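You operate a simulated robot arm through the tools that you are given. There is no shell and no other tool. Be economical: measure what you need, move in short steps, check, and stop when the job is done.

You run a simulated two-armed robot. Do the job below in one go: nothing can be reset, and whatever is moved stays where it is left.

## Task
Open the middle trolley drawer, take the red brake shoe and leave it in the inside of the middle trolley drawer, then shut the drawer. Take the round brush and leave it on the left end of the store counter. Take the bolt from the top of the workbench and put it on top of the silver piston. Fetch the grey scrap from the top of the workbench and set it on the right end of the blue trolley. Stack the long carton from the top of the workbench on top of the HOT carton. Set the middle shutter to ORDER. Fetch the square mirror and stand it on the top of the side cabinet. The order is free. Set down upright: square mirror.
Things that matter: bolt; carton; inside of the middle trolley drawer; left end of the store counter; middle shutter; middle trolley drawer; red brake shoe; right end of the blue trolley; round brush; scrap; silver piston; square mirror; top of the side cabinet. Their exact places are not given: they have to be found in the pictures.

It is judged by the outcome, as a careful person would: the job done as asked, and still so three seconds after it is handed in. It fails if anything else is knocked over, pushed out of place, dropped, spilled or broken.

## Robot
Two 6-joint arms with two-finger parallel grippers on one trunk, on a base that drives. Base frame: it is fixed to the floor where the robot stands at the start and does not move with it; the origin is under the middle of the robot, x ahead of it, y to its left, z up. Readings come in mm, rad, newtons and seconds.
The left shoulder is at the start at [50, 170, 1012], the right one opposite. Each reaches about 1092 mm from its shoulder. Places, roughly: bolt (5x3x3 cm) [-1500, 400, 800]; carton [-1250, 1500, 1000]; inside of the middle trolley drawer [900, -100, 600]; left end of the store counter (72x20 cm) [1100, 2220, 900]; middle shutter [2100, 1800, 800]; middle trolley drawer [900, -100, 600]; red brake shoe (5x10x3 cm) [-1300, 700, 900]; right end of the blue trolley [2300, -800, 800]; round brush (4x4x13 cm) [-1500, 600, 900]; scrap [-1250, 1250, 750]; silver piston (6x6x5 cm) [-1600, 300, 900]; square mirror (5x12x20 cm) [2500, 1800, 1000]; top of the side cabinet (20x20 cm) [3440, 1500, 900]. Payload 1.57 kg a hand.
The TCP of each hand is the grasp point between the finger pads, 30 mm short of the fingertips. In the tool frame z runs along the fingers and y along their closing line. Largest opening 80 mm; finger width 17, thickness 12; the body of the gripper, 40 by 82 mm, starts 80 mm behind the TCP.
Orientation is that of the tool frame in the base frame, as [roll, pitch, yaw] about the fixed x, y, z axes, in that order (R = Rz(yaw) Ry(pitch) Rx(roll)). With the fingers straight down and closing along the base's y, the tool's x points along the base's -x, its y along +y and its z along -z.

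## Interface
- The arms move only by the tool servo_tool. It takes "left_moves", "right_moves" or both (then of equal length, played together; a hand with none holds still); each is a list of rows, each an object of numbers (a shift or turn left out is 0, a gripper value left out holds the last): "x", "y", "z": the shift along the tool's x, y, z in mm; "wx", "wy", "wz": the turn, a rotation vector about the tool's x, y, z in rad; "jaw": the gripper command, from -1 (fully open) to 1 (shut), values between in proportion. In form: [{"x": .., "y": .., "z": .., "wx": .., "wy": .., "wz": .., "jaw": ..}, ...]. A call has 1 to 12 rows; each row is the pose to reach, as a shift and turn from the pose commanded when the call began, along the tool's axes at that moment. Rows are played at 5 a second. More than 50 mm and 0.15 rad between two rows, or a gripper value outside its range, and nothing of the call is played. Where a pose cannot be reached the arm comes as near as it can. A force on the tool above 40 N (or 10 N above the force at the start of the call, whichever is more), or a blocked arm, ends the call early, and 0.2 s more pass. Each finger travels about 72 mm/s and halts on what it meets, pressing with about 33 N; the grip force reading is that of the motor and also rises with nothing between the fingers. The clock runs only during rows and for 0.2 s after the last one: add rows that repeat a pose to give the fingers time. It gives the time, the measured TCP pose, the force on the tool (base axes), the opening and the grip force at its end, in the units of the frame above (readings bear some noise), with the torque about the TCP (base axes, N m) and any sound that the robot's microphone picked up.
- Cameras (640 x 400 px; columns grow to the right, rows downward): "scene" is now at [45.6, 1, 1569.4]; the picture's right is [-0.10, -0.99, 0.00], its down [-0.86, 0.09, -0.50] and it looks along [0.50, -0.05, -0.87] (base axes); focal length 254 px, centre (320, 200). "left" rides on the left gripper at [72, 7, -122] in its tool frame; the picture's right is [-0.09, 1.00, 0.00], its down [-0.84, -0.08, -0.54] and it looks along [-0.54, -0.05, 0.84] (tool axes); focal length 238 px, centre (320, 200). "right" rides on the right gripper at [72, -7, -122] in its tool frame; the picture's right is [0.09, 1.00, 0.00], its down [-0.84, 0.08, -0.54] and it looks along [-0.54, 0.05, 0.84] (tool axes); focal length 238 px, centre (320, 200).
- grab_frame(camera): a new picture of that camera. It takes no simulated time.
- slide_trunk(by): slides the trunk up (or, below 0, down) by that many mm; the arms and the scene camera ride with it, the base frame stays. It gives what a move gives, with no picture.
- roll_base(legs): drives the robot by 1 to 6 legs, each [ahead, left, turn to the left] in mm, mm and rad, along the robot's own axes; the way and the turn of a leg run together, so that a leg with both is an arc; at most 1500 mm and 3.142 rad a leg. The arms and the cameras ride along, it lands a little off, and it stops where it bumps. It gives what a move gives.
- pan_tilt(pan, tilt): turns the head with the scene camera to pan (to the left, within 1.501 rad either way) and tilt (down, from -0.506 to 1.204), counted from straight ahead of the robot. It gives what a move gives.
- locate(camera, pixels): for up to 12 pixels [column, row] of the newest picture of that camera ("zoom" is the newest enlarged one), the place [x, y, z] in the base frame of the surface seen there, good to about 2 mm, but the place of the scene camera against the robot may be out by one fixed shift of up to 25 mm in any direction. It takes no simulated time.
- inspect(camera, box): a new picture of the part [left, top, right, bottom] of that camera's present view, enlarged. It takes no simulated time.
- hand_in(): hands the job in; it is judged then, once.

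Work in short steps. Measure before you move; look again where a grasp or a placing could have gone wrong, and mend it. You have 145 turns and 198 pictures in all, those below and enlarged ones among them. Open the grippers and draw the arms clear of the work before you hand the job in, unless the task says otherwise.

The tools are called after "Call:" by a JSON object that holds its "method" and its "body". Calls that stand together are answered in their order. servo_tool: Moves the arms, as the interface text tells. Its arguments: {"type":"object","properties":{"left_moves":{"type":"array","items":{"type":"object","properties":{"x":{"type":"number"},"y":{"type":"number"},"z":{"type":"number"},"wx":{"type":"number"},"wy":{"type":"number"},"wz":{"type":"number"},"jaw":{"type":"number"}}}},"right_moves":{"type":"array","items":{"type":"object","properties":{"x":{"type":"number"},"y":{"type":"number"},"z":{"type":"number"},"wx":{"type":"number"},"wy":{"type":"number"},"wz":{"type":"number"},"jaw":{"type":"number"}}}}},"required":[]} The other tools are called the same way: slide_trunk (by) slides the trunk up or down; roll_base (legs) drives the base; pan_tilt (pan, tilt) turns the head that bears the scene camera; grab_frame (camera) takes a picture; locate (camera, pixels) gives the place of the surface under pixels of a picture; inspect (camera, box) takes an enlarged picture of a part of a camera's view; hand_in () hands the job in.

At the start:

```text
time_s: 0.0
left_eef_pos: [683.2, 279.3, 901.5]
left_tool_rot: [3.141, 0.0, -3.141]
left_wrist_force: [0.1, 0.1, -0.2]
left_wrist_torque: [0.0, -0.02, -0.03]
left_grip_width: 79.9
left_grasp_force: 0.0
right_eef_pos: [587.1, -203.1, 902.8]
right_tool_rot: [-3.142, 0.0, 3.141]
right_wrist_force: [0.8, 0.4, -0.6]
right_wrist_torque: [0.01, 0.01, 0.03]
right_grip_width: 79.9
right_grasp_force: 0.0
trunk travel left (down, up): [-628.0, 342.0]
robot x, y, heading: [-3.4, -1.6, -0.001]
head pan, tilt: [-0.105, 1.047]
```

scene: 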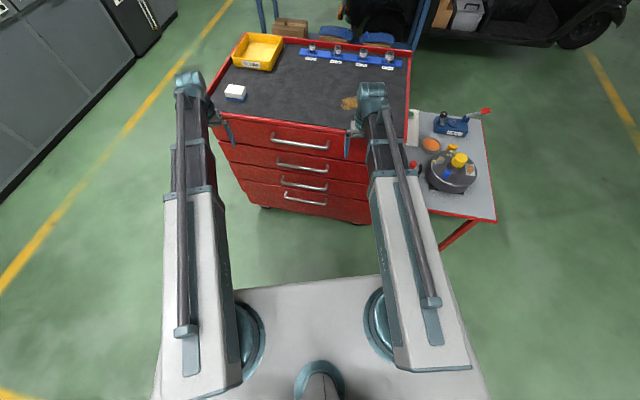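
right: 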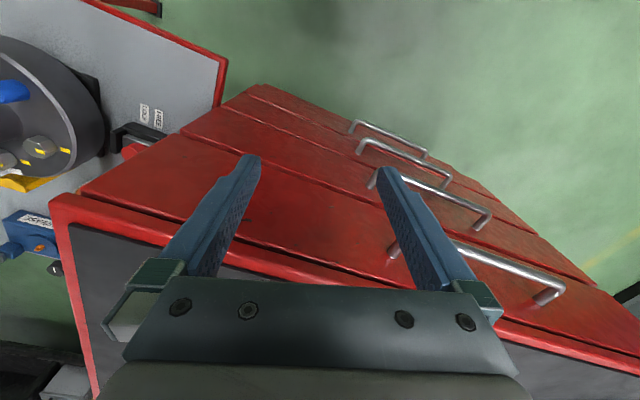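
left: 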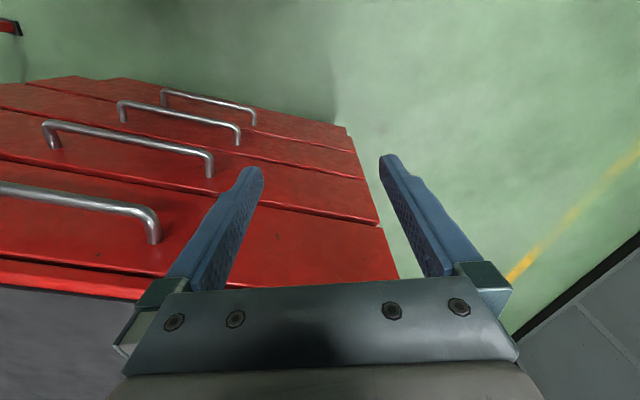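

The scene shows a red trolley with several drawers ahead. I look around with the head before moving.

Call:
{"method": "inspect", "body": {"camera": "scene", "box": [200, 20, 420, 230]}}

Call:
{"method": "locate", "body": {"camera": "scene", "pixels": [[300, 143], [302, 168], [304, 184], [305, 198], [235, 92], [350, 103], [259, 50], [215, 110], [330, 130], [400, 140]]}}

Call:
{"method": "pan_tilt", "body": {"pan": 0, "tilt": 0.3}}

Call:
{"method": "grab_frame", "body": {"camera": "scene"}}

Call:
{"method": "pan_tilt", "body": {"pan": 1.4, "tilt": 0.3}}

Call:
{"method": "grab_frame", "body": {"camera": "scene"}}

```text
1.90 times, centred on (310, 125) of scene
```

zoom: 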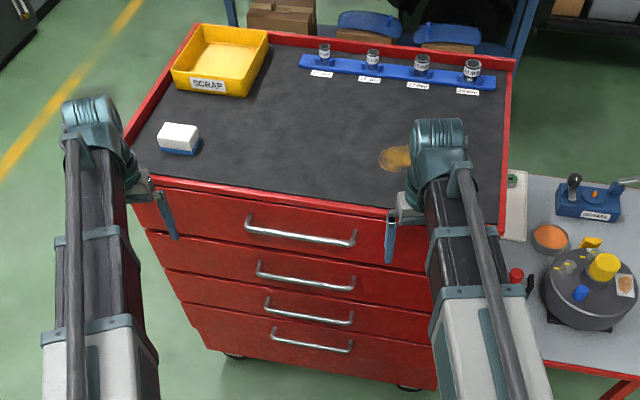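

```text
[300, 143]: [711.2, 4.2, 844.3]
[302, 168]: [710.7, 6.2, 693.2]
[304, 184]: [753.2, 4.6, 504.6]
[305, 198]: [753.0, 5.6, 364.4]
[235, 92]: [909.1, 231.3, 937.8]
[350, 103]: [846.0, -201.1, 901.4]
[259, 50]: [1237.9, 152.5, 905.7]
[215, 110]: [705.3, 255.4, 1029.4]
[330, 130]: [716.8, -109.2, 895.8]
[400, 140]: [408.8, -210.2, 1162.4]
```

```text
time_s: 1.1
left_eef_pos: [683.2, 280.1, 902.3]
left_tool_rot: [-3.141, 0.0, 3.141]
left_wrist_force: [0.0, 0.2, 0.3]
left_wrist_torque: [0.0, 0.01, 0.02]
left_grip_width: 80.0
left_grasp_force: 0.0
right_eef_pos: [585.2, -202.3, 902.6]
right_tool_rot: [3.139, 0.0, -3.141]
right_wrist_force: [0.9, 0.7, -0.1]
right_wrist_torque: [0.0, -0.03, 0.01]
right_grip_width: 79.9
right_grasp_force: 0.1
trunk travel left (down, up): [-628.0, 342.0]
robot x, y, heading: [-1.9, 3.8, 0.001]
head pan, tilt: [0.0, 0.3]
```

```text
193 pictures are left
```

scene: 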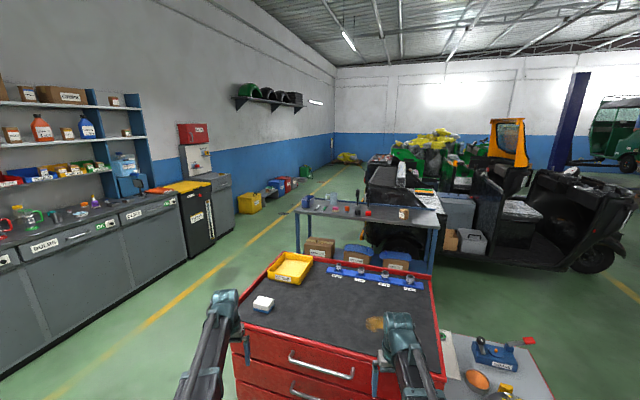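

```text
time_s: 2.6
left_eef_pos: [683.8, 280.0, 901.7]
left_tool_rot: [3.141, 0.002, 3.141]
left_wrist_force: [-1.0, -0.6, 0.5]
left_wrist_torque: [0.0, -0.01, 0.01]
left_grip_width: 80.0
left_grasp_force: 0.0
right_eef_pos: [586.3, -202.1, 900.9]
right_tool_rot: [-3.14, 0.001, -3.141]
right_wrist_force: [-0.1, 0.2, -0.2]
right_wrist_torque: [0.03, 0.02, 0.0]
right_grip_width: 80.0
right_grasp_force: 0.1
trunk travel left (down, up): [-628.0, 342.0]
robot x, y, heading: [-1.8, 0.3, -0.0]
head pan, tilt: [1.4, 0.3]
```

```text
192 pictures are left
```

scene: 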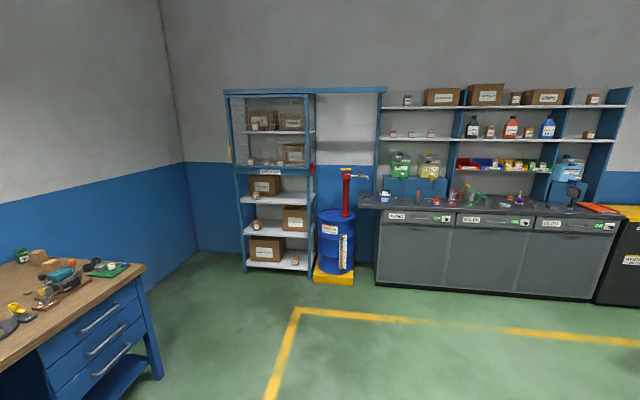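

Counter, shelves and workbench (behind left) are visible. I zoom in on the relevant regions.

Call:
{"method": "inspect", "body": {"camera": "scene", "box": [350, 140, 640, 310]}}

Call:
{"method": "inspect", "body": {"camera": "scene", "box": [0, 230, 170, 400]}}

Call:
{"method": "pan_tilt", "body": {"pan": 0.5, "tilt": 0.3}}

Call:
{"method": "inspect", "body": {"camera": "scene", "box": [80, 80, 400, 280]}}

Call:
{"method": "inspect", "body": {"camera": "scene", "box": [340, 130, 640, 330]}}

```text
2.21 times, centred on (495, 225) of scene
```

zoom: 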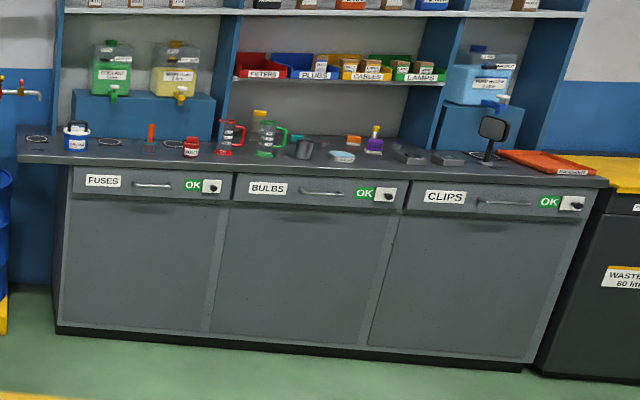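

```text
2.35 times, centred on (85, 315) of scene
```

zoom: 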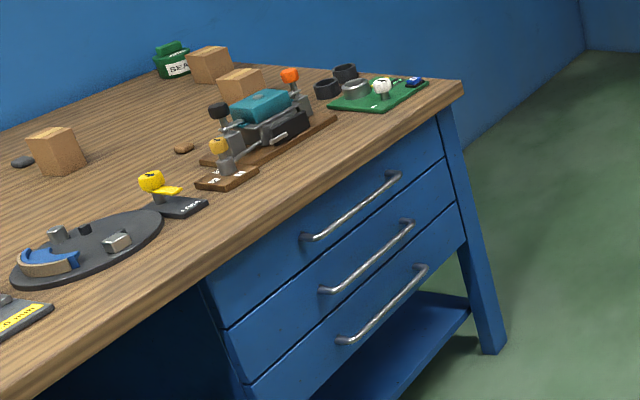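

```text
time_s: 3.8
left_eef_pos: [683.1, 279.2, 901.5]
left_tool_rot: [3.141, 0.001, -3.14]
left_wrist_force: [-0.1, -1.0, 0.5]
left_wrist_torque: [0.0, 0.03, 0.0]
left_grip_width: 80.0
left_grasp_force: 0.1
right_eef_pos: [586.3, -201.8, 901.7]
right_tool_rot: [3.141, 0.001, 3.141]
right_wrist_force: [-0.1, -0.2, 0.0]
right_wrist_torque: [-0.04, -0.03, 0.03]
right_grip_width: 79.8
right_grasp_force: 0.1
trunk travel left (down, up): [-628.0, 342.0]
robot x, y, heading: [-3.2, 1.2, 0.003]
head pan, tilt: [0.499, 0.3]
```

```text
2.00 times, centred on (240, 180) of scene
```

zoom: 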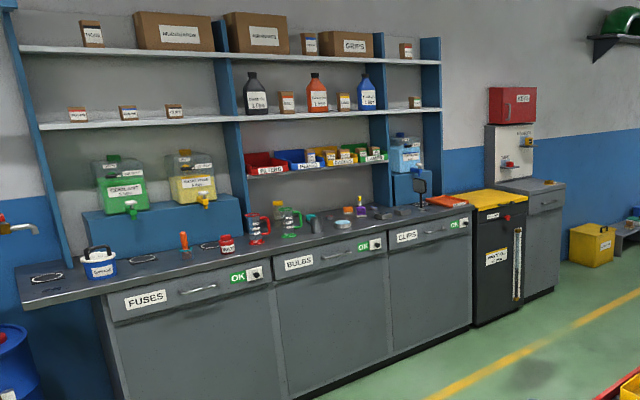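

```text
2.00 times, centred on (490, 230) of scene
```

zoom: 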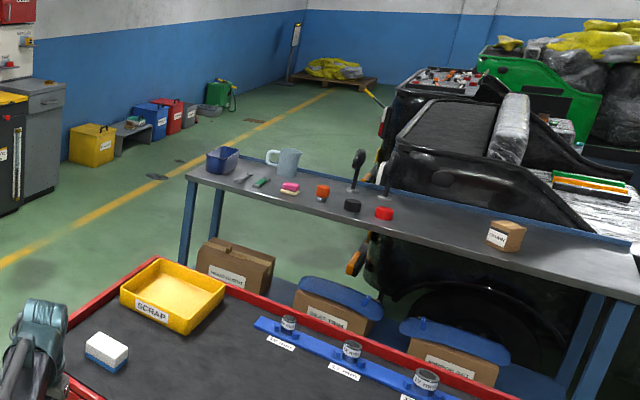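

The shutter (BULBS), mirror, side cabinet and blue trolley are identified. I now look closely at the red trolley front, to find out which drawer is the middle one.

Call:
{"method": "pan_tilt", "body": {"pan": 0, "tilt": 0.95}}

Call:
{"method": "inspect", "body": {"camera": "scene", "box": [220, 120, 400, 260]}}

Call:
{"method": "inspect", "body": {"camera": "left", "box": [0, 60, 320, 260]}}

Call:
{"method": "locate", "body": {"camera": "zoom", "pixels": [[180, 205], [250, 160], [300, 255], [340, 130], [500, 180], [560, 310], [50, 330], [580, 130]]}}

Call:
{"method": "grab_frame", "body": {"camera": "scene"}}

```text
time_s: 4.9
left_eef_pos: [682.5, 280.1, 901.9]
left_tool_rot: [3.141, -0.001, 3.142]
left_wrist_force: [-0.5, 0.1, 0.5]
left_wrist_torque: [0.0, -0.01, 0.0]
left_grip_width: 79.8
left_grasp_force: 0.1
right_eef_pos: [587.5, -202.4, 901.9]
right_tool_rot: [3.142, 0.001, -3.141]
right_wrist_force: [0.0, 0.4, -0.3]
right_wrist_torque: [-0.01, -0.02, 0.03]
right_grip_width: 80.0
right_grasp_force: 0.1
trunk travel left (down, up): [-628.0, 342.0]
robot x, y, heading: [-1.8, -3.2, -0.007]
head pan, tilt: [0.0, 0.949]
```

```text
2.86 times, centred on (310, 190) of scene
```

zoom: 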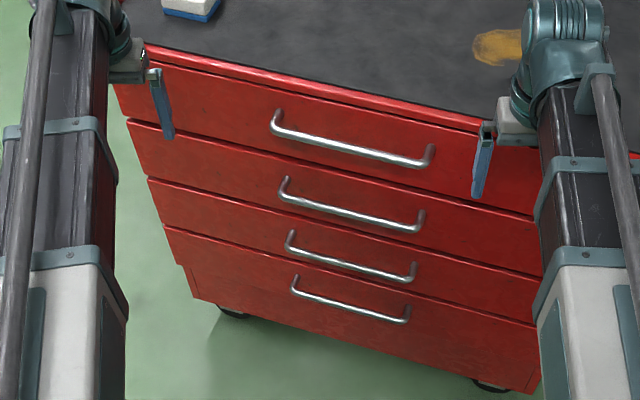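

```text
2.00 times, centred on (160, 160) of left
```

zoom: 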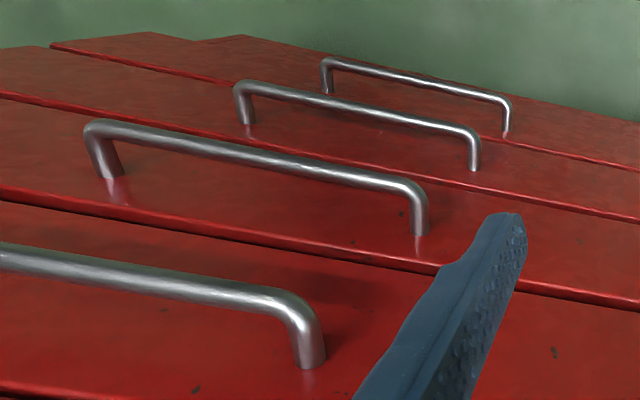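

```text
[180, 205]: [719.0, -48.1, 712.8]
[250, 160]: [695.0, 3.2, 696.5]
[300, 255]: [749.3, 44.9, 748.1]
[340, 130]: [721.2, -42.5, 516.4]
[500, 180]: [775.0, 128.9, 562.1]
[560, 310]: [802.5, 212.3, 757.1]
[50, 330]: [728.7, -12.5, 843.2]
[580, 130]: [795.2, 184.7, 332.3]
```

```text
185 pictures are left
```

scene: 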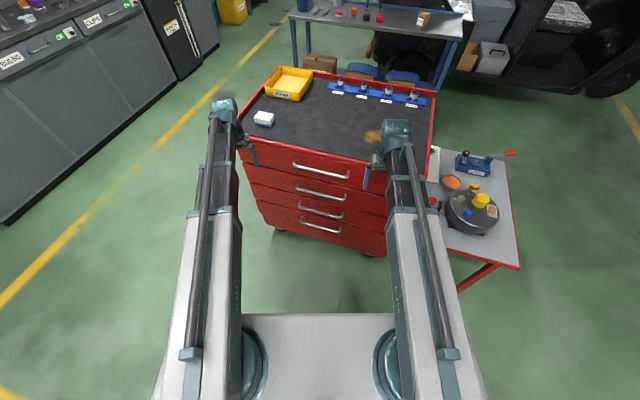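

Trolley is yawed about -0.3 rad. I measure gap lines and handles to work out the drawers.

Call:
{"method": "inspect", "body": {"camera": "scene", "box": [220, 120, 400, 260]}}

Call:
{"method": "locate", "body": {"camera": "zoom", "pixels": [[220, 68], [220, 100], [220, 144], [220, 151], [220, 198], [220, 205], [220, 243], [220, 248], [220, 290], [220, 308], [240, 320], [540, 385]]}}

Call:
{"method": "locate", "body": {"camera": "zoom", "pixels": [[277, 127], [425, 162], [285, 195], [418, 227], [294, 246], [412, 275], [298, 290], [405, 318], [350, 145], [350, 212], [350, 261], [350, 305]]}}

```text
2.86 times, centred on (310, 190) of scene
```

zoom: 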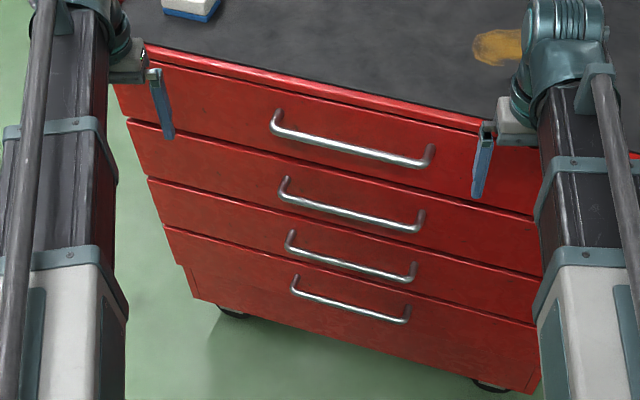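

```text
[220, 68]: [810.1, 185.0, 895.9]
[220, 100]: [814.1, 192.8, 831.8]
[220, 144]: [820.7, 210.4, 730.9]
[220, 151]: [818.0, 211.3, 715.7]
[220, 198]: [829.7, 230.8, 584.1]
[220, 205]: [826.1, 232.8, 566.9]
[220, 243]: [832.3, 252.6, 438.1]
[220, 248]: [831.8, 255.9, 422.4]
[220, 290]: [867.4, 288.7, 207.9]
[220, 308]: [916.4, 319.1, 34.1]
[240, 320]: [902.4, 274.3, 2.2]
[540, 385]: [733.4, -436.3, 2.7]
```

```text
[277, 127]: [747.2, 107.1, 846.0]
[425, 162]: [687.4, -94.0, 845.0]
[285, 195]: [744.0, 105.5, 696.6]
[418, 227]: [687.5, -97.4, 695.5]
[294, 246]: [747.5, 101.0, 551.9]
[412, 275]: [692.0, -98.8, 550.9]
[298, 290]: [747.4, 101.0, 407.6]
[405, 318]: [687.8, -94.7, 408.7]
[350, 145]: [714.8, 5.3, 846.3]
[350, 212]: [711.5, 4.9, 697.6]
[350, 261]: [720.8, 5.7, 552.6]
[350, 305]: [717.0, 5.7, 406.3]
```

The four handles sit at z≈846, 697, 552, 407; the trolley yaw is -0.289 and the scene camera reads about 16 mm too far in x. I back off and turn to face the drawers squarely with the left arm in front of the handles.

Call:
{"method": "roll_base", "body": {"legs": [[-213, 98, 0], [0, 0, -0.289]]}}

Call:
{"method": "servo_tool", "body": {"left_moves": [{"wx": -0.086, "wy": -0.086, "wz": 0.086}, {"wx": -0.172, "wy": -0.172, "wz": 0.172}, {"wx": -0.258, "wy": -0.258, "wz": 0.258}, {"wx": -0.344, "wy": -0.344, "wz": 0.344}, {"wx": -0.43, "wy": -0.43, "wz": 0.43}, {"wx": -0.516, "wy": -0.516, "wz": 0.516}, {"wx": -0.602, "wy": -0.602, "wz": 0.602}, {"wx": -0.688, "wy": -0.688, "wz": 0.688}, {"wx": -0.774, "wy": -0.774, "wz": 0.774}, {"wx": -0.86, "wy": -0.86, "wz": 0.86}, {"wx": -0.946, "wy": -0.946, "wz": 0.946}, {"wx": -1.03, "wy": -1.03, "wz": 1.03}]}}

Call:
{"method": "servo_tool", "body": {"left_moves": [{"wx": -0.086, "wy": -0.086, "wz": 0.086}, {"wx": -0.1792, "wy": -0.1792, "wz": 0.1792}]}}

Call:
{"method": "grab_frame", "body": {"camera": "left"}}

Call:
{"method": "grab_frame", "body": {"camera": "scene"}}

```text
time_s: 7.6
left_eef_pos: [524.1, 162.7, 903.1]
left_tool_rot: [3.141, 0.001, 2.839]
left_wrist_force: [0.1, 0.3, 0.5]
left_wrist_torque: [0.01, 0.0, 0.04]
left_grip_width: 80.1
left_grasp_force: 0.1
right_eef_pos: [290.7, -269.1, 903.2]
right_tool_rot: [3.141, 0.002, 2.838]
right_wrist_force: [0.4, -0.3, -0.3]
right_wrist_torque: [-0.01, 0.02, -0.01]
right_grip_width: 80.1
right_grasp_force: 0.1
trunk travel left (down, up): [-628.0, 342.0]
robot x, y, heading: [-211.1, 100.1, -0.303]
head pan, tilt: [0.0, 0.949]
```

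```text
time_s: 10.2
left_eef_pos: [518.9, 159.6, 1080.5]
left_tool_rot: [1.767, 0.164, 1.465]
left_wrist_force: [-0.3, -0.6, -0.1]
left_wrist_torque: [0.01, 0.0, -0.03]
left_grip_width: 79.9
left_grasp_force: 0.0
left hand out of reach, approached as far as the arm can: row 2, 3, 4, 5, 6, 7, 8, 9, 10, 11, 12
right_eef_pos: [288.9, -268.0, 902.0]
right_tool_rot: [3.14, 0.0, 2.837]
right_wrist_force: [-0.3, 0.2, 0.4]
right_wrist_torque: [0.02, 0.01, 0.03]
right_grip_width: 80.0
right_grasp_force: 0.1
trunk travel left (down, up): [-628.0, 342.0]
robot x, y, heading: [-210.2, 100.4, -0.3]
head pan, tilt: [0.0, 0.949]
```

```text
refused: row 2 steps farther than a row can; nothing moved
```

```text
183 pictures are left
```

left: 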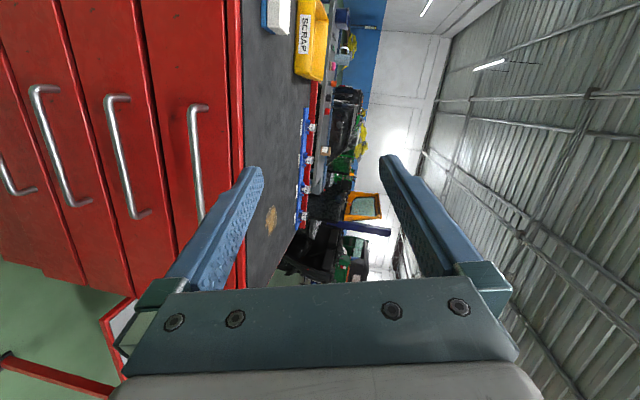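

```text
182 pictures are left
```

scene: 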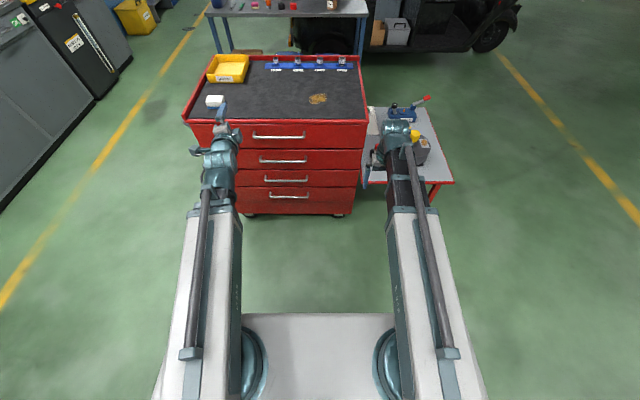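

The left arm rose as it was limited by reach at this fold. I extend it forward while finishing the turn, and lower the trunk to bring it to handle level.

Call:
{"method": "servo_tool", "body": {"left_moves": [{"wx": -0.06, "wy": -0.06, "wz": 0.06, "x": -9, "y": 8, "z": 45}, {"wx": -0.12, "wy": -0.12, "wz": 0.12, "x": -18, "y": 16, "z": 90}, {"wx": -0.18, "wy": -0.18, "wz": 0.18, "x": -28, "y": 24, "z": 135}, {"wx": -0.18, "wy": -0.18, "wz": 0.18, "x": -28, "y": 24, "z": 135}]}}

Call:
{"method": "slide_trunk", "body": {"by": -300}}

Call:
{"method": "grab_frame", "body": {"camera": "left"}}

```text
time_s: 11.2
left_eef_pos: [658.3, 114.6, 1116.8]
left_tool_rot: [1.593, 0.004, 1.27]
left_wrist_force: [0.4, 0.8, -0.3]
left_wrist_torque: [0.02, -0.05, -0.03]
left_grip_width: 80.0
left_grasp_force: 0.0
left hand out of reach, approached as far as the arm can: row 1, 2, 3, 4
right_eef_pos: [290.7, -269.0, 903.1]
right_tool_rot: [3.142, 0.0, 2.836]
right_wrist_force: [-0.5, 0.1, 0.0]
right_wrist_torque: [-0.02, 0.0, 0.0]
right_grip_width: 79.9
right_grasp_force: 0.1
trunk travel left (down, up): [-628.0, 342.0]
robot x, y, heading: [-208.5, 97.0, -0.304]
head pan, tilt: [0.0, 0.949]
```

```text
time_s: 14.2
left_eef_pos: [657.6, 115.3, 817.2]
left_tool_rot: [1.595, 0.003, 1.274]
left_wrist_force: [0.5, -0.2, -0.6]
left_wrist_torque: [0.0, -0.01, -0.01]
left_grip_width: 79.8
left_grasp_force: 0.1
right_eef_pos: [290.4, -268.2, 603.7]
right_tool_rot: [-3.141, 0.0, 2.837]
right_wrist_force: [0.2, -0.6, -1.2]
right_wrist_torque: [0.01, 0.01, 0.01]
right_grip_width: 80.1
right_grasp_force: 0.0
trunk travel left (down, up): [-328.0, 642.0]
robot x, y, heading: [-207.8, 97.6, -0.3]
head pan, tilt: [0.0, 0.949]
```

```text
181 pictures are left
```

left: 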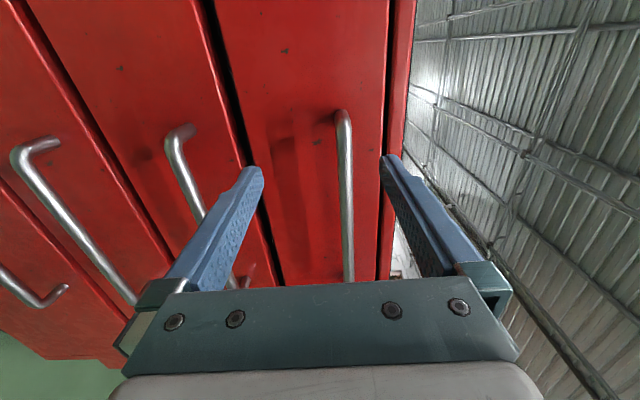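

Level now at 817 and near the face. I locate the handles with the wrist camera.

Call:
{"method": "locate", "body": {"camera": "left", "pixels": [[345, 150], [348, 230], [190, 185], [175, 150], [60, 205], [30, 280], [300, 200], [130, 100]]}}

Call:
{"method": "slide_trunk", "body": {"by": -110}}

Call:
{"method": "grab_frame", "body": {"camera": "left"}}

```text
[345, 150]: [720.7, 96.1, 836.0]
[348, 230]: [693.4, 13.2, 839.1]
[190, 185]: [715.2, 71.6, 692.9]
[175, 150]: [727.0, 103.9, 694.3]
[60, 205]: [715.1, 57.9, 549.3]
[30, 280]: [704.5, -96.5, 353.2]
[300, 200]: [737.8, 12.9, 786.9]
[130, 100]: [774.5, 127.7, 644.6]
```

```text
time_s: 15.6
left_eef_pos: [656.2, 116.2, 707.5]
left_tool_rot: [1.595, 0.003, 1.273]
left_wrist_force: [0.6, -0.3, -0.3]
left_wrist_torque: [0.02, 0.02, 0.04]
left_grip_width: 80.0
left_grasp_force: 0.1
right_eef_pos: [291.0, -268.8, 491.2]
right_tool_rot: [-3.141, -0.001, 2.837]
right_wrist_force: [0.6, 0.5, -0.4]
right_wrist_torque: [0.01, 0.02, -0.03]
right_grip_width: 80.0
right_grasp_force: 0.1
trunk travel left (down, up): [-218.0, 752.0]
robot x, y, heading: [-207.6, 98.9, -0.301]
head pan, tilt: [0.0, 0.949]
```

```text
180 pictures are left
```

left: 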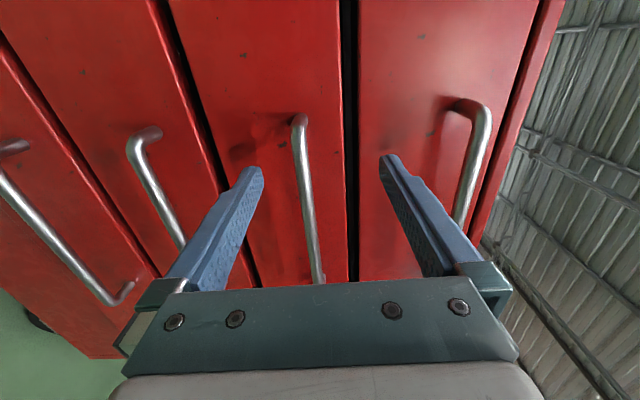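

Handle 2 at z≈693, TCP at 707. I lower 14 mm, shift 90 mm right, and advance to straddle the bar.

Call:
{"method": "slide_trunk", "body": {"by": -14}}

Call:
{"method": "servo_tool", "body": {"left_moves": [{"x": -45}, {"x": -90}, {"x": -90, "z": 30}, {"x": -90, "z": 60}, {"x": -90, "z": 60}]}}

Call:
{"method": "grab_frame", "body": {"camera": "left"}}

```text
time_s: 16.2
left_eef_pos: [657.4, 114.6, 693.5]
left_tool_rot: [1.594, 0.003, 1.272]
left_wrist_force: [-0.2, 0.6, -0.4]
left_wrist_torque: [0.01, -0.01, 0.0]
left_grip_width: 79.9
left_grasp_force: 0.1
right_eef_pos: [290.6, -268.9, 480.2]
right_tool_rot: [-3.141, 0.0, 2.837]
right_wrist_force: [0.9, -0.2, 0.0]
right_wrist_torque: [-0.01, -0.02, 0.04]
right_grip_width: 80.2
right_grasp_force: 0.1
trunk travel left (down, up): [-204.0, 766.0]
robot x, y, heading: [-211.7, 100.1, -0.303]
head pan, tilt: [0.0, 0.949]
```

```text
time_s: 17.4
left_eef_pos: [685.0, 10.8, 692.9]
left_tool_rot: [1.597, 0.002, 1.27]
left_wrist_force: [0.1, 1.1, 1.1]
left_wrist_torque: [0.01, -0.01, 0.02]
left_grip_width: 80.0
left_grasp_force: 0.2
right_eef_pos: [290.1, -268.9, 477.9]
right_tool_rot: [3.14, -0.002, 2.837]
right_wrist_force: [0.8, 0.7, 0.0]
right_wrist_torque: [0.0, -0.01, 0.0]
right_grip_width: 79.6
right_grasp_force: 0.1
trunk travel left (down, up): [-204.0, 766.0]
robot x, y, heading: [-211.7, 96.6, -0.303]
head pan, tilt: [0.0, 0.949]
```

```text
179 pictures are left
```

left: 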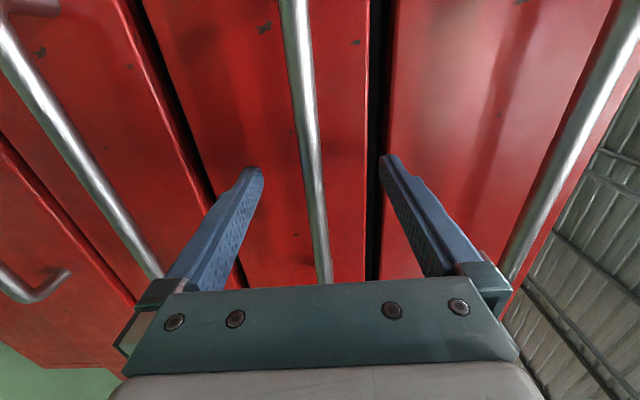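

The bar lies between the fingers. I close and try a short pull.

Call:
{"method": "servo_tool", "body": {"left_moves": [{"jaw": 1}, {"jaw": 1}, {"jaw": 1}, {"jaw": 1}]}}

Call:
{"method": "servo_tool", "body": {"left_moves": [{"z": -20}, {"z": -40}, {"z": -60}, {"z": -60}]}}

Call:
{"method": "grab_frame", "body": {"camera": "scene"}}

```text
time_s: 18.4
left_eef_pos: [683.9, 10.6, 688.7]
left_tool_rot: [1.606, 0.003, 1.269]
left_wrist_force: [-14.5, 7.0, -36.5]
left_wrist_torque: [0.35, 0.55, 0.7]
left_grip_width: 13.7
left_grasp_force: 30.6
right_eef_pos: [289.9, -269.5, 476.1]
right_tool_rot: [-3.141, -0.001, 2.838]
right_wrist_force: [-0.6, 0.5, -0.5]
right_wrist_torque: [0.04, -0.02, 0.02]
right_grip_width: 80.0
right_grasp_force: 0.0
trunk travel left (down, up): [-204.0, 766.0]
robot x, y, heading: [-207.5, 98.9, -0.303]
head pan, tilt: [0.0, 0.949]
```

```text
time_s: 19.4
left_eef_pos: [631.5, 28.0, 688.0]
left_tool_rot: [1.605, 0.002, 1.263]
left_wrist_force: [-1.5, -1.2, -47.7]
left_wrist_torque: [0.36, 0.61, 0.33]
left_grip_width: 13.6
left_grasp_force: 30.3
right_eef_pos: [291.4, -268.9, 475.2]
right_tool_rot: [-3.138, -0.003, 2.837]
right_wrist_force: [0.5, 0.1, 0.3]
right_wrist_torque: [0.01, 0.0, 0.01]
right_grip_width: 80.0
right_grasp_force: 0.1
trunk travel left (down, up): [-204.0, 766.0]
robot x, y, heading: [-206.7, 101.9, -0.305]
head pan, tilt: [0.0, 0.949]
```

```text
178 pictures are left
```

scene: 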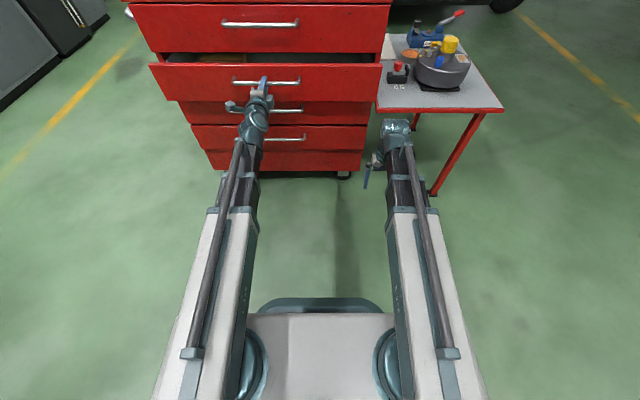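

Drawer 2 slides. To be sure which one is "middle" among four, I release and test whether drawer 3 moves as well.

Call:
{"method": "servo_tool", "body": {"left_moves": [{"jaw": -1}, {"jaw": -1}, {"jaw": -1}, {"jaw": -1, "z": -45}, {"jaw": -1, "z": -60}]}}

Call:
{"method": "slide_trunk", "body": {"by": -144}}

Call:
{"method": "grab_frame", "body": {"camera": "left"}}

```text
time_s: 20.6
left_eef_pos: [574.9, 46.9, 693.6]
left_tool_rot: [1.591, 0.004, 1.273]
left_wrist_force: [0.4, -0.3, -0.4]
left_wrist_torque: [0.0, -0.03, 0.0]
left_grip_width: 80.1
left_grasp_force: 0.0
right_eef_pos: [289.8, -268.8, 479.1]
right_tool_rot: [-3.141, 0.0, 2.836]
right_wrist_force: [-0.1, -0.2, -0.4]
right_wrist_torque: [0.05, -0.02, -0.02]
right_grip_width: 80.2
right_grasp_force: 0.0
trunk travel left (down, up): [-204.0, 766.0]
robot x, y, heading: [-207.9, 96.0, -0.302]
head pan, tilt: [0.0, 0.949]
```

```text
time_s: 22.3
left_eef_pos: [575.5, 46.3, 549.8]
left_tool_rot: [1.591, 0.005, 1.273]
left_wrist_force: [0.1, 0.2, 0.4]
left_wrist_torque: [0.0, -0.02, -0.01]
left_grip_width: 80.0
left_grasp_force: 0.1
right_eef_pos: [290.3, -269.7, 334.1]
right_tool_rot: [-3.14, 0.0, 2.839]
right_wrist_force: [1.1, 0.5, 0.6]
right_wrist_torque: [0.04, 0.0, -0.02]
right_grip_width: 80.0
right_grasp_force: 0.0
trunk travel left (down, up): [-60.0, 910.0]
robot x, y, heading: [-207.3, 96.2, -0.304]
head pan, tilt: [0.0, 0.949]
```

```text
177 pictures are left
```

left: 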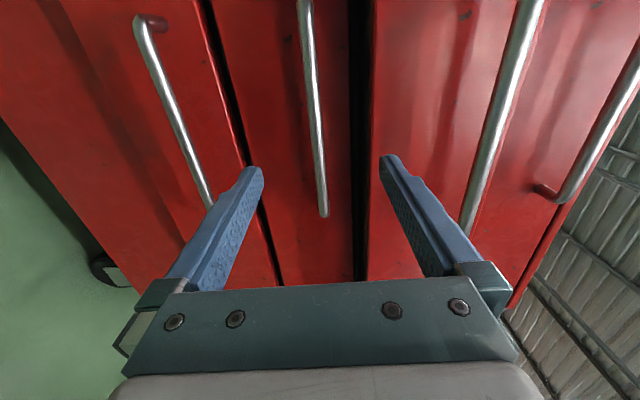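

The upper finger would touch the slightly open drawer 2, so I narrow the jaw to ~28 mm, drop 5 mm, and advance to bar 3.

Call:
{"method": "slide_trunk", "body": {"by": -5}}

Call:
{"method": "servo_tool", "body": {"left_moves": [{"jaw": 0.3}, {"jaw": 0.3, "z": 0}, {"jaw": 0.3, "z": 0}, {"jaw": 0.3, "z": 40}, {"jaw": 0.3, "z": 75}, {"jaw": 0.3, "z": 100}, {"jaw": 0.3, "z": 115}, {"jaw": 0.3, "z": 115}]}}

Call:
{"method": "grab_frame", "body": {"camera": "left"}}

```text
time_s: 22.8
left_eef_pos: [575.4, 47.6, 543.6]
left_tool_rot: [1.591, 0.004, 1.272]
left_wrist_force: [0.4, -0.9, 0.3]
left_wrist_torque: [0.0, 0.02, 0.01]
left_grip_width: 80.2
left_grasp_force: 0.1
right_eef_pos: [289.8, -269.9, 329.2]
right_tool_rot: [3.141, 0.0, 2.837]
right_wrist_force: [0.1, 0.2, -0.3]
right_wrist_torque: [0.0, 0.03, 0.02]
right_grip_width: 79.8
right_grasp_force: 0.1
trunk travel left (down, up): [-55.0, 915.0]
robot x, y, heading: [-210.5, 96.8, -0.302]
head pan, tilt: [0.0, 0.949]
```

```text
time_s: 24.6
left_eef_pos: [684.3, 15.1, 543.8]
left_tool_rot: [1.594, 0.004, 1.272]
left_wrist_force: [0.2, 0.8, 0.8]
left_wrist_torque: [-0.02, -0.04, 0.02]
left_grip_width: 27.9
left_grasp_force: 0.1
left hand out of reach, approached as far as the arm can: row 6, 7, 8
right_eef_pos: [290.4, -269.5, 329.8]
right_tool_rot: [-3.142, -0.001, 2.838]
right_wrist_force: [0.1, 0.6, 0.2]
right_wrist_torque: [0.02, -0.01, 0.0]
right_grip_width: 80.0
right_grasp_force: 0.0
trunk travel left (down, up): [-55.0, 915.0]
robot x, y, heading: [-213.7, 99.1, -0.301]
head pan, tilt: [0.0, 0.949]
```

```text
176 pictures are left
```

left: 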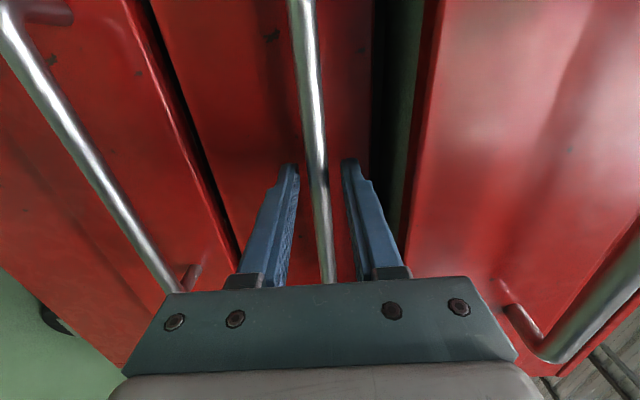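

Bar 3 is between the fingers; I close and pull gently.

Call:
{"method": "servo_tool", "body": {"left_moves": [{"jaw": 1}, {"jaw": 1}, {"jaw": 1}, {"jaw": 1, "z": -10}, {"jaw": 1, "z": -20}, {"jaw": 1, "z": -20}]}}

Call:
{"method": "grab_frame", "body": {"camera": "scene"}}

```text
time_s: 26.0
left_eef_pos: [665.7, 22.1, 543.2]
left_tool_rot: [1.594, 0.003, 1.272]
left_wrist_force: [-0.1, 3.8, -13.1]
left_wrist_torque: [0.23, 0.22, -0.46]
left_grip_width: 14.0
left_grasp_force: 30.1
right_eef_pos: [289.2, -267.5, 329.0]
right_tool_rot: [-3.141, 0.0, 2.838]
right_wrist_force: [-0.2, 0.1, -0.4]
right_wrist_torque: [-0.03, 0.01, 0.0]
right_grip_width: 79.9
right_grasp_force: 0.1
trunk travel left (down, up): [-55.0, 915.0]
robot x, y, heading: [-205.1, 102.9, -0.301]
head pan, tilt: [0.0, 0.949]
```

```text
175 pictures are left
```

scene: 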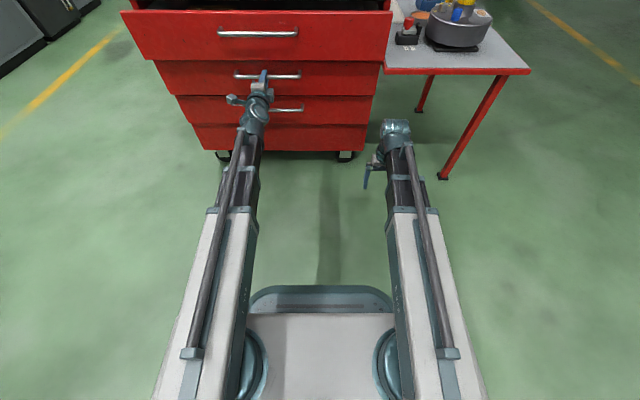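

Drawer 3 slides too. I push it back shut and release, then test the top drawer.

Call:
{"method": "servo_tool", "body": {"left_moves": [{"jaw": 1, "z": 10}, {"jaw": 1, "z": 20}, {"jaw": 1, "z": 24}, {"jaw": 1, "z": 24}]}}

Call:
{"method": "servo_tool", "body": {"left_moves": [{"jaw": 0.3}, {"jaw": 0.3}, {"jaw": 0.3, "z": -50}, {"jaw": 0.3, "z": -100}, {"jaw": -1, "z": -140}]}}

Call:
{"method": "grab_frame", "body": {"camera": "left"}}

```text
time_s: 27.0
left_eef_pos: [687.3, 13.1, 542.5]
left_tool_rot: [1.593, 0.003, 1.272]
left_wrist_force: [-25.2, 13.4, -25.8]
left_wrist_torque: [0.62, 0.27, -0.02]
left_grip_width: 14.0
left_grasp_force: 30.9
right_eef_pos: [289.5, -268.4, 328.0]
right_tool_rot: [-3.138, 0.001, 2.84]
right_wrist_force: [-0.8, -0.3, -0.5]
right_wrist_torque: [0.01, 0.0, 0.02]
right_grip_width: 79.9
right_grasp_force: 0.0
trunk travel left (down, up): [-55.0, 915.0]
robot x, y, heading: [-210.8, 98.3, -0.304]
head pan, tilt: [0.0, 0.949]
```

```text
time_s: 28.2
left_eef_pos: [553.1, 54.5, 545.0]
left_tool_rot: [1.59, 0.003, 1.272]
left_wrist_force: [-0.3, 0.3, -0.3]
left_wrist_torque: [0.0, -0.02, 0.0]
left_grip_width: 79.8
left_grasp_force: 0.0
right_eef_pos: [289.2, -269.5, 330.1]
right_tool_rot: [-3.142, 0.0, 2.838]
right_wrist_force: [-0.1, 0.4, -0.1]
right_wrist_torque: [-0.01, -0.01, 0.03]
right_grip_width: 80.0
right_grasp_force: 0.1
trunk travel left (down, up): [-55.0, 915.0]
robot x, y, heading: [-213.6, 94.0, -0.305]
head pan, tilt: [0.0, 0.949]
```

```text
174 pictures are left
```

left: 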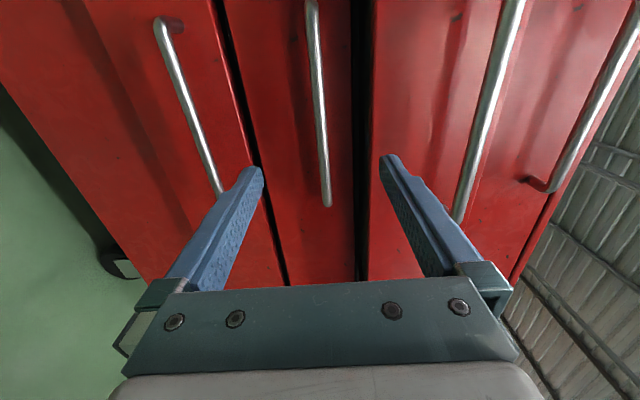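

Drawer 3 is shut again. Now up to the top handle (z≈839).

Call:
{"method": "slide_trunk", "body": {"by": 294}}

Call:
{"method": "servo_tool", "body": {"left_moves": [{"z": 45}, {"z": 90}, {"z": 120}, {"z": 136}, {"z": 136}]}}

Call:
{"method": "servo_tool", "body": {"left_moves": [{"jaw": 1}, {"jaw": 1}, {"jaw": 1}, {"jaw": 1}, {"jaw": 1, "z": -10}, {"jaw": 1, "z": -20}, {"jaw": 1, "z": -20}]}}

Call:
{"method": "grab_frame", "body": {"camera": "left"}}

```text
time_s: 31.2
left_eef_pos: [551.9, 54.4, 840.0]
left_tool_rot: [1.59, 0.005, 1.273]
left_wrist_force: [0.8, 0.9, 0.1]
left_wrist_torque: [0.0, -0.04, -0.01]
left_grip_width: 80.0
left_grasp_force: 0.0
right_eef_pos: [288.5, -268.1, 624.2]
right_tool_rot: [3.141, 0.0, 2.839]
right_wrist_force: [-0.3, -0.4, -0.3]
right_wrist_torque: [0.02, 0.01, -0.02]
right_grip_width: 80.0
right_grasp_force: 0.2
trunk travel left (down, up): [-349.0, 621.0]
robot x, y, heading: [-213.2, 98.9, -0.305]
head pan, tilt: [0.0, 0.949]
```

```text
time_s: 32.4
left_eef_pos: [682.9, 13.7, 839.2]
left_tool_rot: [1.593, 0.004, 1.272]
left_wrist_force: [0.1, 0.6, -0.2]
left_wrist_torque: [-0.02, -0.09, 0.04]
left_grip_width: 80.1
left_grasp_force: 0.1
left hand out of reach, approached as far as the arm can: row 2, 3, 4, 5
right_eef_pos: [289.8, -268.2, 624.5]
right_tool_rot: [3.141, 0.0, 2.838]
right_wrist_force: [0.3, 0.3, 0.2]
right_wrist_torque: [-0.02, -0.03, 0.01]
right_grip_width: 79.8
right_grasp_force: 0.1
trunk travel left (down, up): [-349.0, 621.0]
robot x, y, heading: [-210.9, 99.9, -0.304]
head pan, tilt: [0.0, 0.949]
```

```text
time_s: 34.0
left_eef_pos: [665.6, 20.8, 836.7]
left_tool_rot: [1.593, 0.002, 1.268]
left_wrist_force: [-0.3, 0.3, -33.0]
left_wrist_torque: [0.39, 0.51, 0.57]
left_grip_width: 13.3
left_grasp_force: 29.9
right_eef_pos: [291.4, -267.7, 622.3]
right_tool_rot: [-3.14, -0.002, 2.839]
right_wrist_force: [0.0, 0.6, -0.3]
right_wrist_torque: [0.0, -0.01, 0.0]
right_grip_width: 80.0
right_grasp_force: 0.0
trunk travel left (down, up): [-349.0, 621.0]
robot x, y, heading: [-212.8, 98.1, -0.304]
head pan, tilt: [0.0, 0.949]
```

```text
173 pictures are left
```

left: 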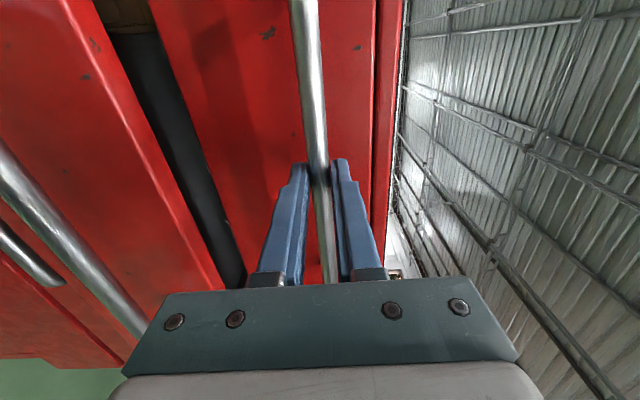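

The top drawer slides as well; with three top drawers sliding, drawer 2 is the best reading (z hint ~600). I shut the top one, release and go back to drawer 2.

Call:
{"method": "servo_tool", "body": {"left_moves": [{"jaw": 1, "z": 10}, {"jaw": 1, "z": 20}, {"jaw": 1, "z": 24}, {"jaw": 1, "z": 24}]}}

Call:
{"method": "servo_tool", "body": {"left_moves": [{"jaw": -1}, {"jaw": -1}, {"jaw": -1}, {"jaw": -1, "z": -50}, {"jaw": -1, "z": -100}, {"jaw": -1, "z": -140}]}}

Call:
{"method": "slide_trunk", "body": {"by": -150}}

Call:
{"method": "grab_frame", "body": {"camera": "left"}}

```text
time_s: 34.7
left_eef_pos: [681.9, 15.0, 836.9]
left_tool_rot: [1.597, 0.003, 1.264]
left_wrist_force: [0.6, 3.0, -20.4]
left_wrist_torque: [0.34, 0.37, -0.63]
left_grip_width: 13.7
left_grasp_force: 30.4
right_eef_pos: [289.6, -268.7, 622.8]
right_tool_rot: [-3.138, -0.001, 2.838]
right_wrist_force: [0.8, -0.4, 0.5]
right_wrist_torque: [0.01, 0.02, 0.01]
right_grip_width: 80.1
right_grasp_force: 0.0
trunk travel left (down, up): [-349.0, 621.0]
robot x, y, heading: [-208.0, 102.0, -0.303]
head pan, tilt: [0.0, 0.949]
stopped in row 3 (left hand): the force on the tool passed its limit at 46 N (the readings are from after the stop); the commanded pose is now the measured one
```

```text
time_s: 36.1
left_eef_pos: [549.3, 54.0, 837.7]
left_tool_rot: [1.592, 0.003, 1.268]
left_wrist_force: [0.2, 0.5, -0.3]
left_wrist_torque: [-0.01, -0.03, 0.01]
left_grip_width: 80.1
left_grasp_force: 0.0
left hand out of reach, approached as far as the arm can: row 6
right_eef_pos: [289.6, -268.3, 624.5]
right_tool_rot: [-3.139, 0.001, 2.838]
right_wrist_force: [-0.1, 0.3, 0.3]
right_wrist_torque: [-0.02, 0.04, -0.01]
right_grip_width: 80.3
right_grasp_force: 0.0
trunk travel left (down, up): [-349.0, 621.0]
robot x, y, heading: [-208.7, 99.8, -0.306]
head pan, tilt: [0.0, 0.949]
```

```text
time_s: 37.8
left_eef_pos: [549.5, 53.9, 688.6]
left_tool_rot: [1.589, 0.003, 1.266]
left_wrist_force: [0.1, -1.4, -0.2]
left_wrist_torque: [-0.01, -0.02, -0.01]
left_grip_width: 80.0
left_grasp_force: 0.1
right_eef_pos: [289.4, -268.9, 473.1]
right_tool_rot: [-3.14, -0.001, 2.838]
right_wrist_force: [0.3, -0.6, 0.5]
right_wrist_torque: [0.0, -0.02, 0.02]
right_grip_width: 79.9
right_grasp_force: 0.0
trunk travel left (down, up): [-199.0, 771.0]
robot x, y, heading: [-209.6, 98.0, -0.303]
head pan, tilt: [0.0, 0.949]
```

```text
172 pictures are left
```

left: 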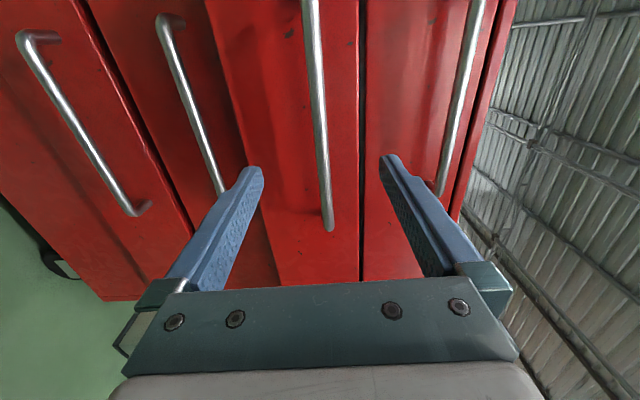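

I grip handle 2 and pull it by backing the base.

Call:
{"method": "servo_tool", "body": {"left_moves": [{"z": 45}, {"z": 84}, {"z": 84}, {"z": 84, "jaw": 1}, {"z": 84, "jaw": 1}, {"z": 84, "jaw": 1}, {"z": 84, "jaw": 1}]}}

Call:
{"method": "roll_base", "body": {"legs": [[-100, 0, 0], [-100, 0, 0]]}}

Call:
{"method": "pan_tilt", "body": {"pan": 0, "tilt": 0.6}}

Call:
{"method": "grab_frame", "body": {"camera": "scene"}}

```text
time_s: 39.4
left_eef_pos: [630.1, 28.7, 688.7]
left_tool_rot: [1.593, 0.003, 1.269]
left_wrist_force: [-0.3, 1.0, -3.1]
left_wrist_torque: [0.18, -0.04, -0.11]
left_grip_width: 13.9
left_grasp_force: 30.3
left hand out of reach, approached as far as the arm can: row 1, 2, 3
right_eef_pos: [289.3, -268.0, 472.9]
right_tool_rot: [-3.141, 0.001, 2.838]
right_wrist_force: [-0.4, -0.7, -0.6]
right_wrist_torque: [-0.01, 0.0, -0.03]
right_grip_width: 80.0
right_grasp_force: 0.1
trunk travel left (down, up): [-199.0, 771.0]
robot x, y, heading: [-209.3, 99.1, -0.297]
head pan, tilt: [0.0, 0.949]
```

```text
time_s: 41.3
left_eef_pos: [440.7, 89.7, 687.9]
left_tool_rot: [1.592, 0.003, 1.269]
left_wrist_force: [3.2, 9.0, -3.1]
left_wrist_torque: [0.19, -0.03, 0.78]
left_grip_width: 13.8
left_grasp_force: 30.1
right_eef_pos: [100.4, -209.0, 473.1]
right_tool_rot: [-3.141, -0.001, 2.839]
right_wrist_force: [-0.1, 0.1, 0.1]
right_wrist_torque: [-0.03, -0.01, 0.01]
right_grip_width: 80.0
right_grasp_force: 0.1
trunk travel left (down, up): [-199.0, 771.0]
robot x, y, heading: [-397.1, 159.3, -0.301]
head pan, tilt: [0.0, 0.949]
```

```text
time_s: 42.1
left_eef_pos: [440.1, 89.1, 688.3]
left_tool_rot: [1.591, 0.004, 1.27]
left_wrist_force: [0.7, 3.3, -3.9]
left_wrist_torque: [0.16, 0.02, -0.15]
left_grip_width: 13.6
left_grasp_force: 30.1
right_eef_pos: [99.6, -209.1, 473.4]
right_tool_rot: [-3.141, -0.001, 2.837]
right_wrist_force: [0.0, -0.5, -0.4]
right_wrist_torque: [-0.03, 0.01, -0.02]
right_grip_width: 80.2
right_grasp_force: 0.0
trunk travel left (down, up): [-199.0, 771.0]
robot x, y, heading: [-398.2, 158.8, -0.303]
head pan, tilt: [0.0, 0.6]
```

```text
171 pictures are left
```

scene: 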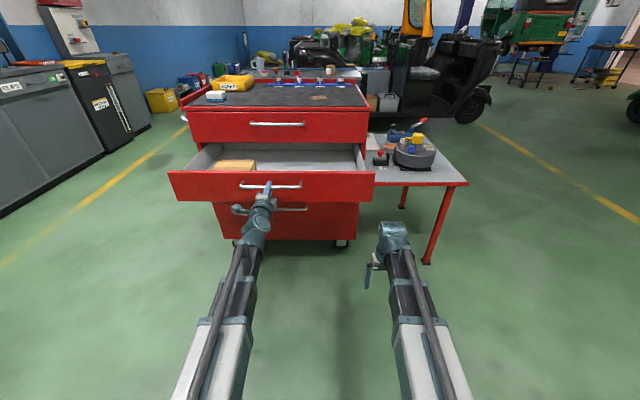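

Drawer 2 is open ~260 mm with a clear interior (a brown box on its left). I release, back off, and raise the trunk to look inside.

Call:
{"method": "servo_tool", "body": {"left_moves": [{"jaw": -1}, {"jaw": -1}, {"jaw": -1}, {"jaw": -1}]}}

Call:
{"method": "roll_base", "body": {"legs": [[-160, 0, 0]]}}

Call:
{"method": "slide_trunk", "body": {"by": 430}}

Call:
{"method": "inspect", "body": {"camera": "scene", "box": [160, 60, 480, 260]}}

Call:
{"method": "locate", "body": {"camera": "zoom", "pixels": [[100, 190], [200, 180], [330, 190], [350, 220], [120, 240], [400, 190]]}}

```text
time_s: 43.1
left_eef_pos: [439.6, 88.6, 687.6]
left_tool_rot: [1.592, 0.003, 1.27]
left_wrist_force: [0.0, 0.2, -0.9]
left_wrist_torque: [0.0, -0.01, 0.01]
left_grip_width: 80.3
left_grasp_force: 0.1
right_eef_pos: [100.4, -208.8, 473.6]
right_tool_rot: [-3.14, 0.0, 2.838]
right_wrist_force: [0.6, 0.1, -0.1]
right_wrist_torque: [0.02, 0.0, 0.01]
right_grip_width: 79.6
right_grasp_force: 0.1
trunk travel left (down, up): [-199.0, 771.0]
robot x, y, heading: [-402.4, 159.9, -0.3]
head pan, tilt: [0.0, 0.6]
```

```text
time_s: 44.6
left_eef_pos: [286.3, 137.9, 689.5]
left_tool_rot: [1.592, 0.005, 1.27]
left_wrist_force: [-0.5, 0.1, 0.1]
left_wrist_torque: [-0.01, -0.04, 0.0]
left_grip_width: 79.8
left_grasp_force: 0.0
right_eef_pos: [-54.0, -160.1, 474.0]
right_tool_rot: [-3.14, -0.001, 2.841]
right_wrist_force: [0.0, -0.4, 0.2]
right_wrist_torque: [-0.01, -0.03, 0.02]
right_grip_width: 80.0
right_grasp_force: 0.0
trunk travel left (down, up): [-199.0, 771.0]
robot x, y, heading: [-554.8, 206.2, -0.296]
head pan, tilt: [0.0, 0.6]
```

```text
refused: 430 is not a number from -400 to 400
```

```text
2.00 times, centred on (320, 160) of scene
```

zoom: 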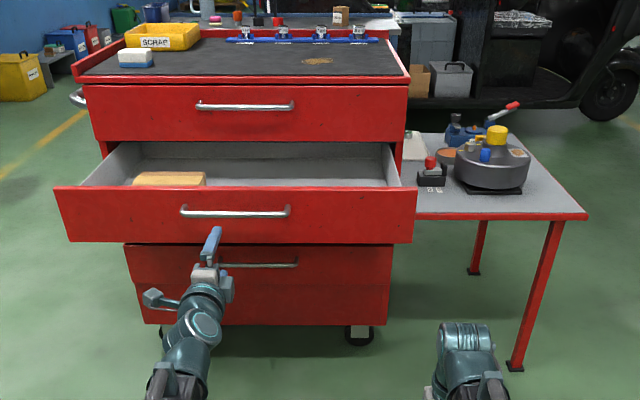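

```text
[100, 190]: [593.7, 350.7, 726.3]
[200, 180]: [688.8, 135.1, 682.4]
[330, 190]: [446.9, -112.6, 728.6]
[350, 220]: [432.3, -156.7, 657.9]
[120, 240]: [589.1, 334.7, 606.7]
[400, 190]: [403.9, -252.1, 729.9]
```

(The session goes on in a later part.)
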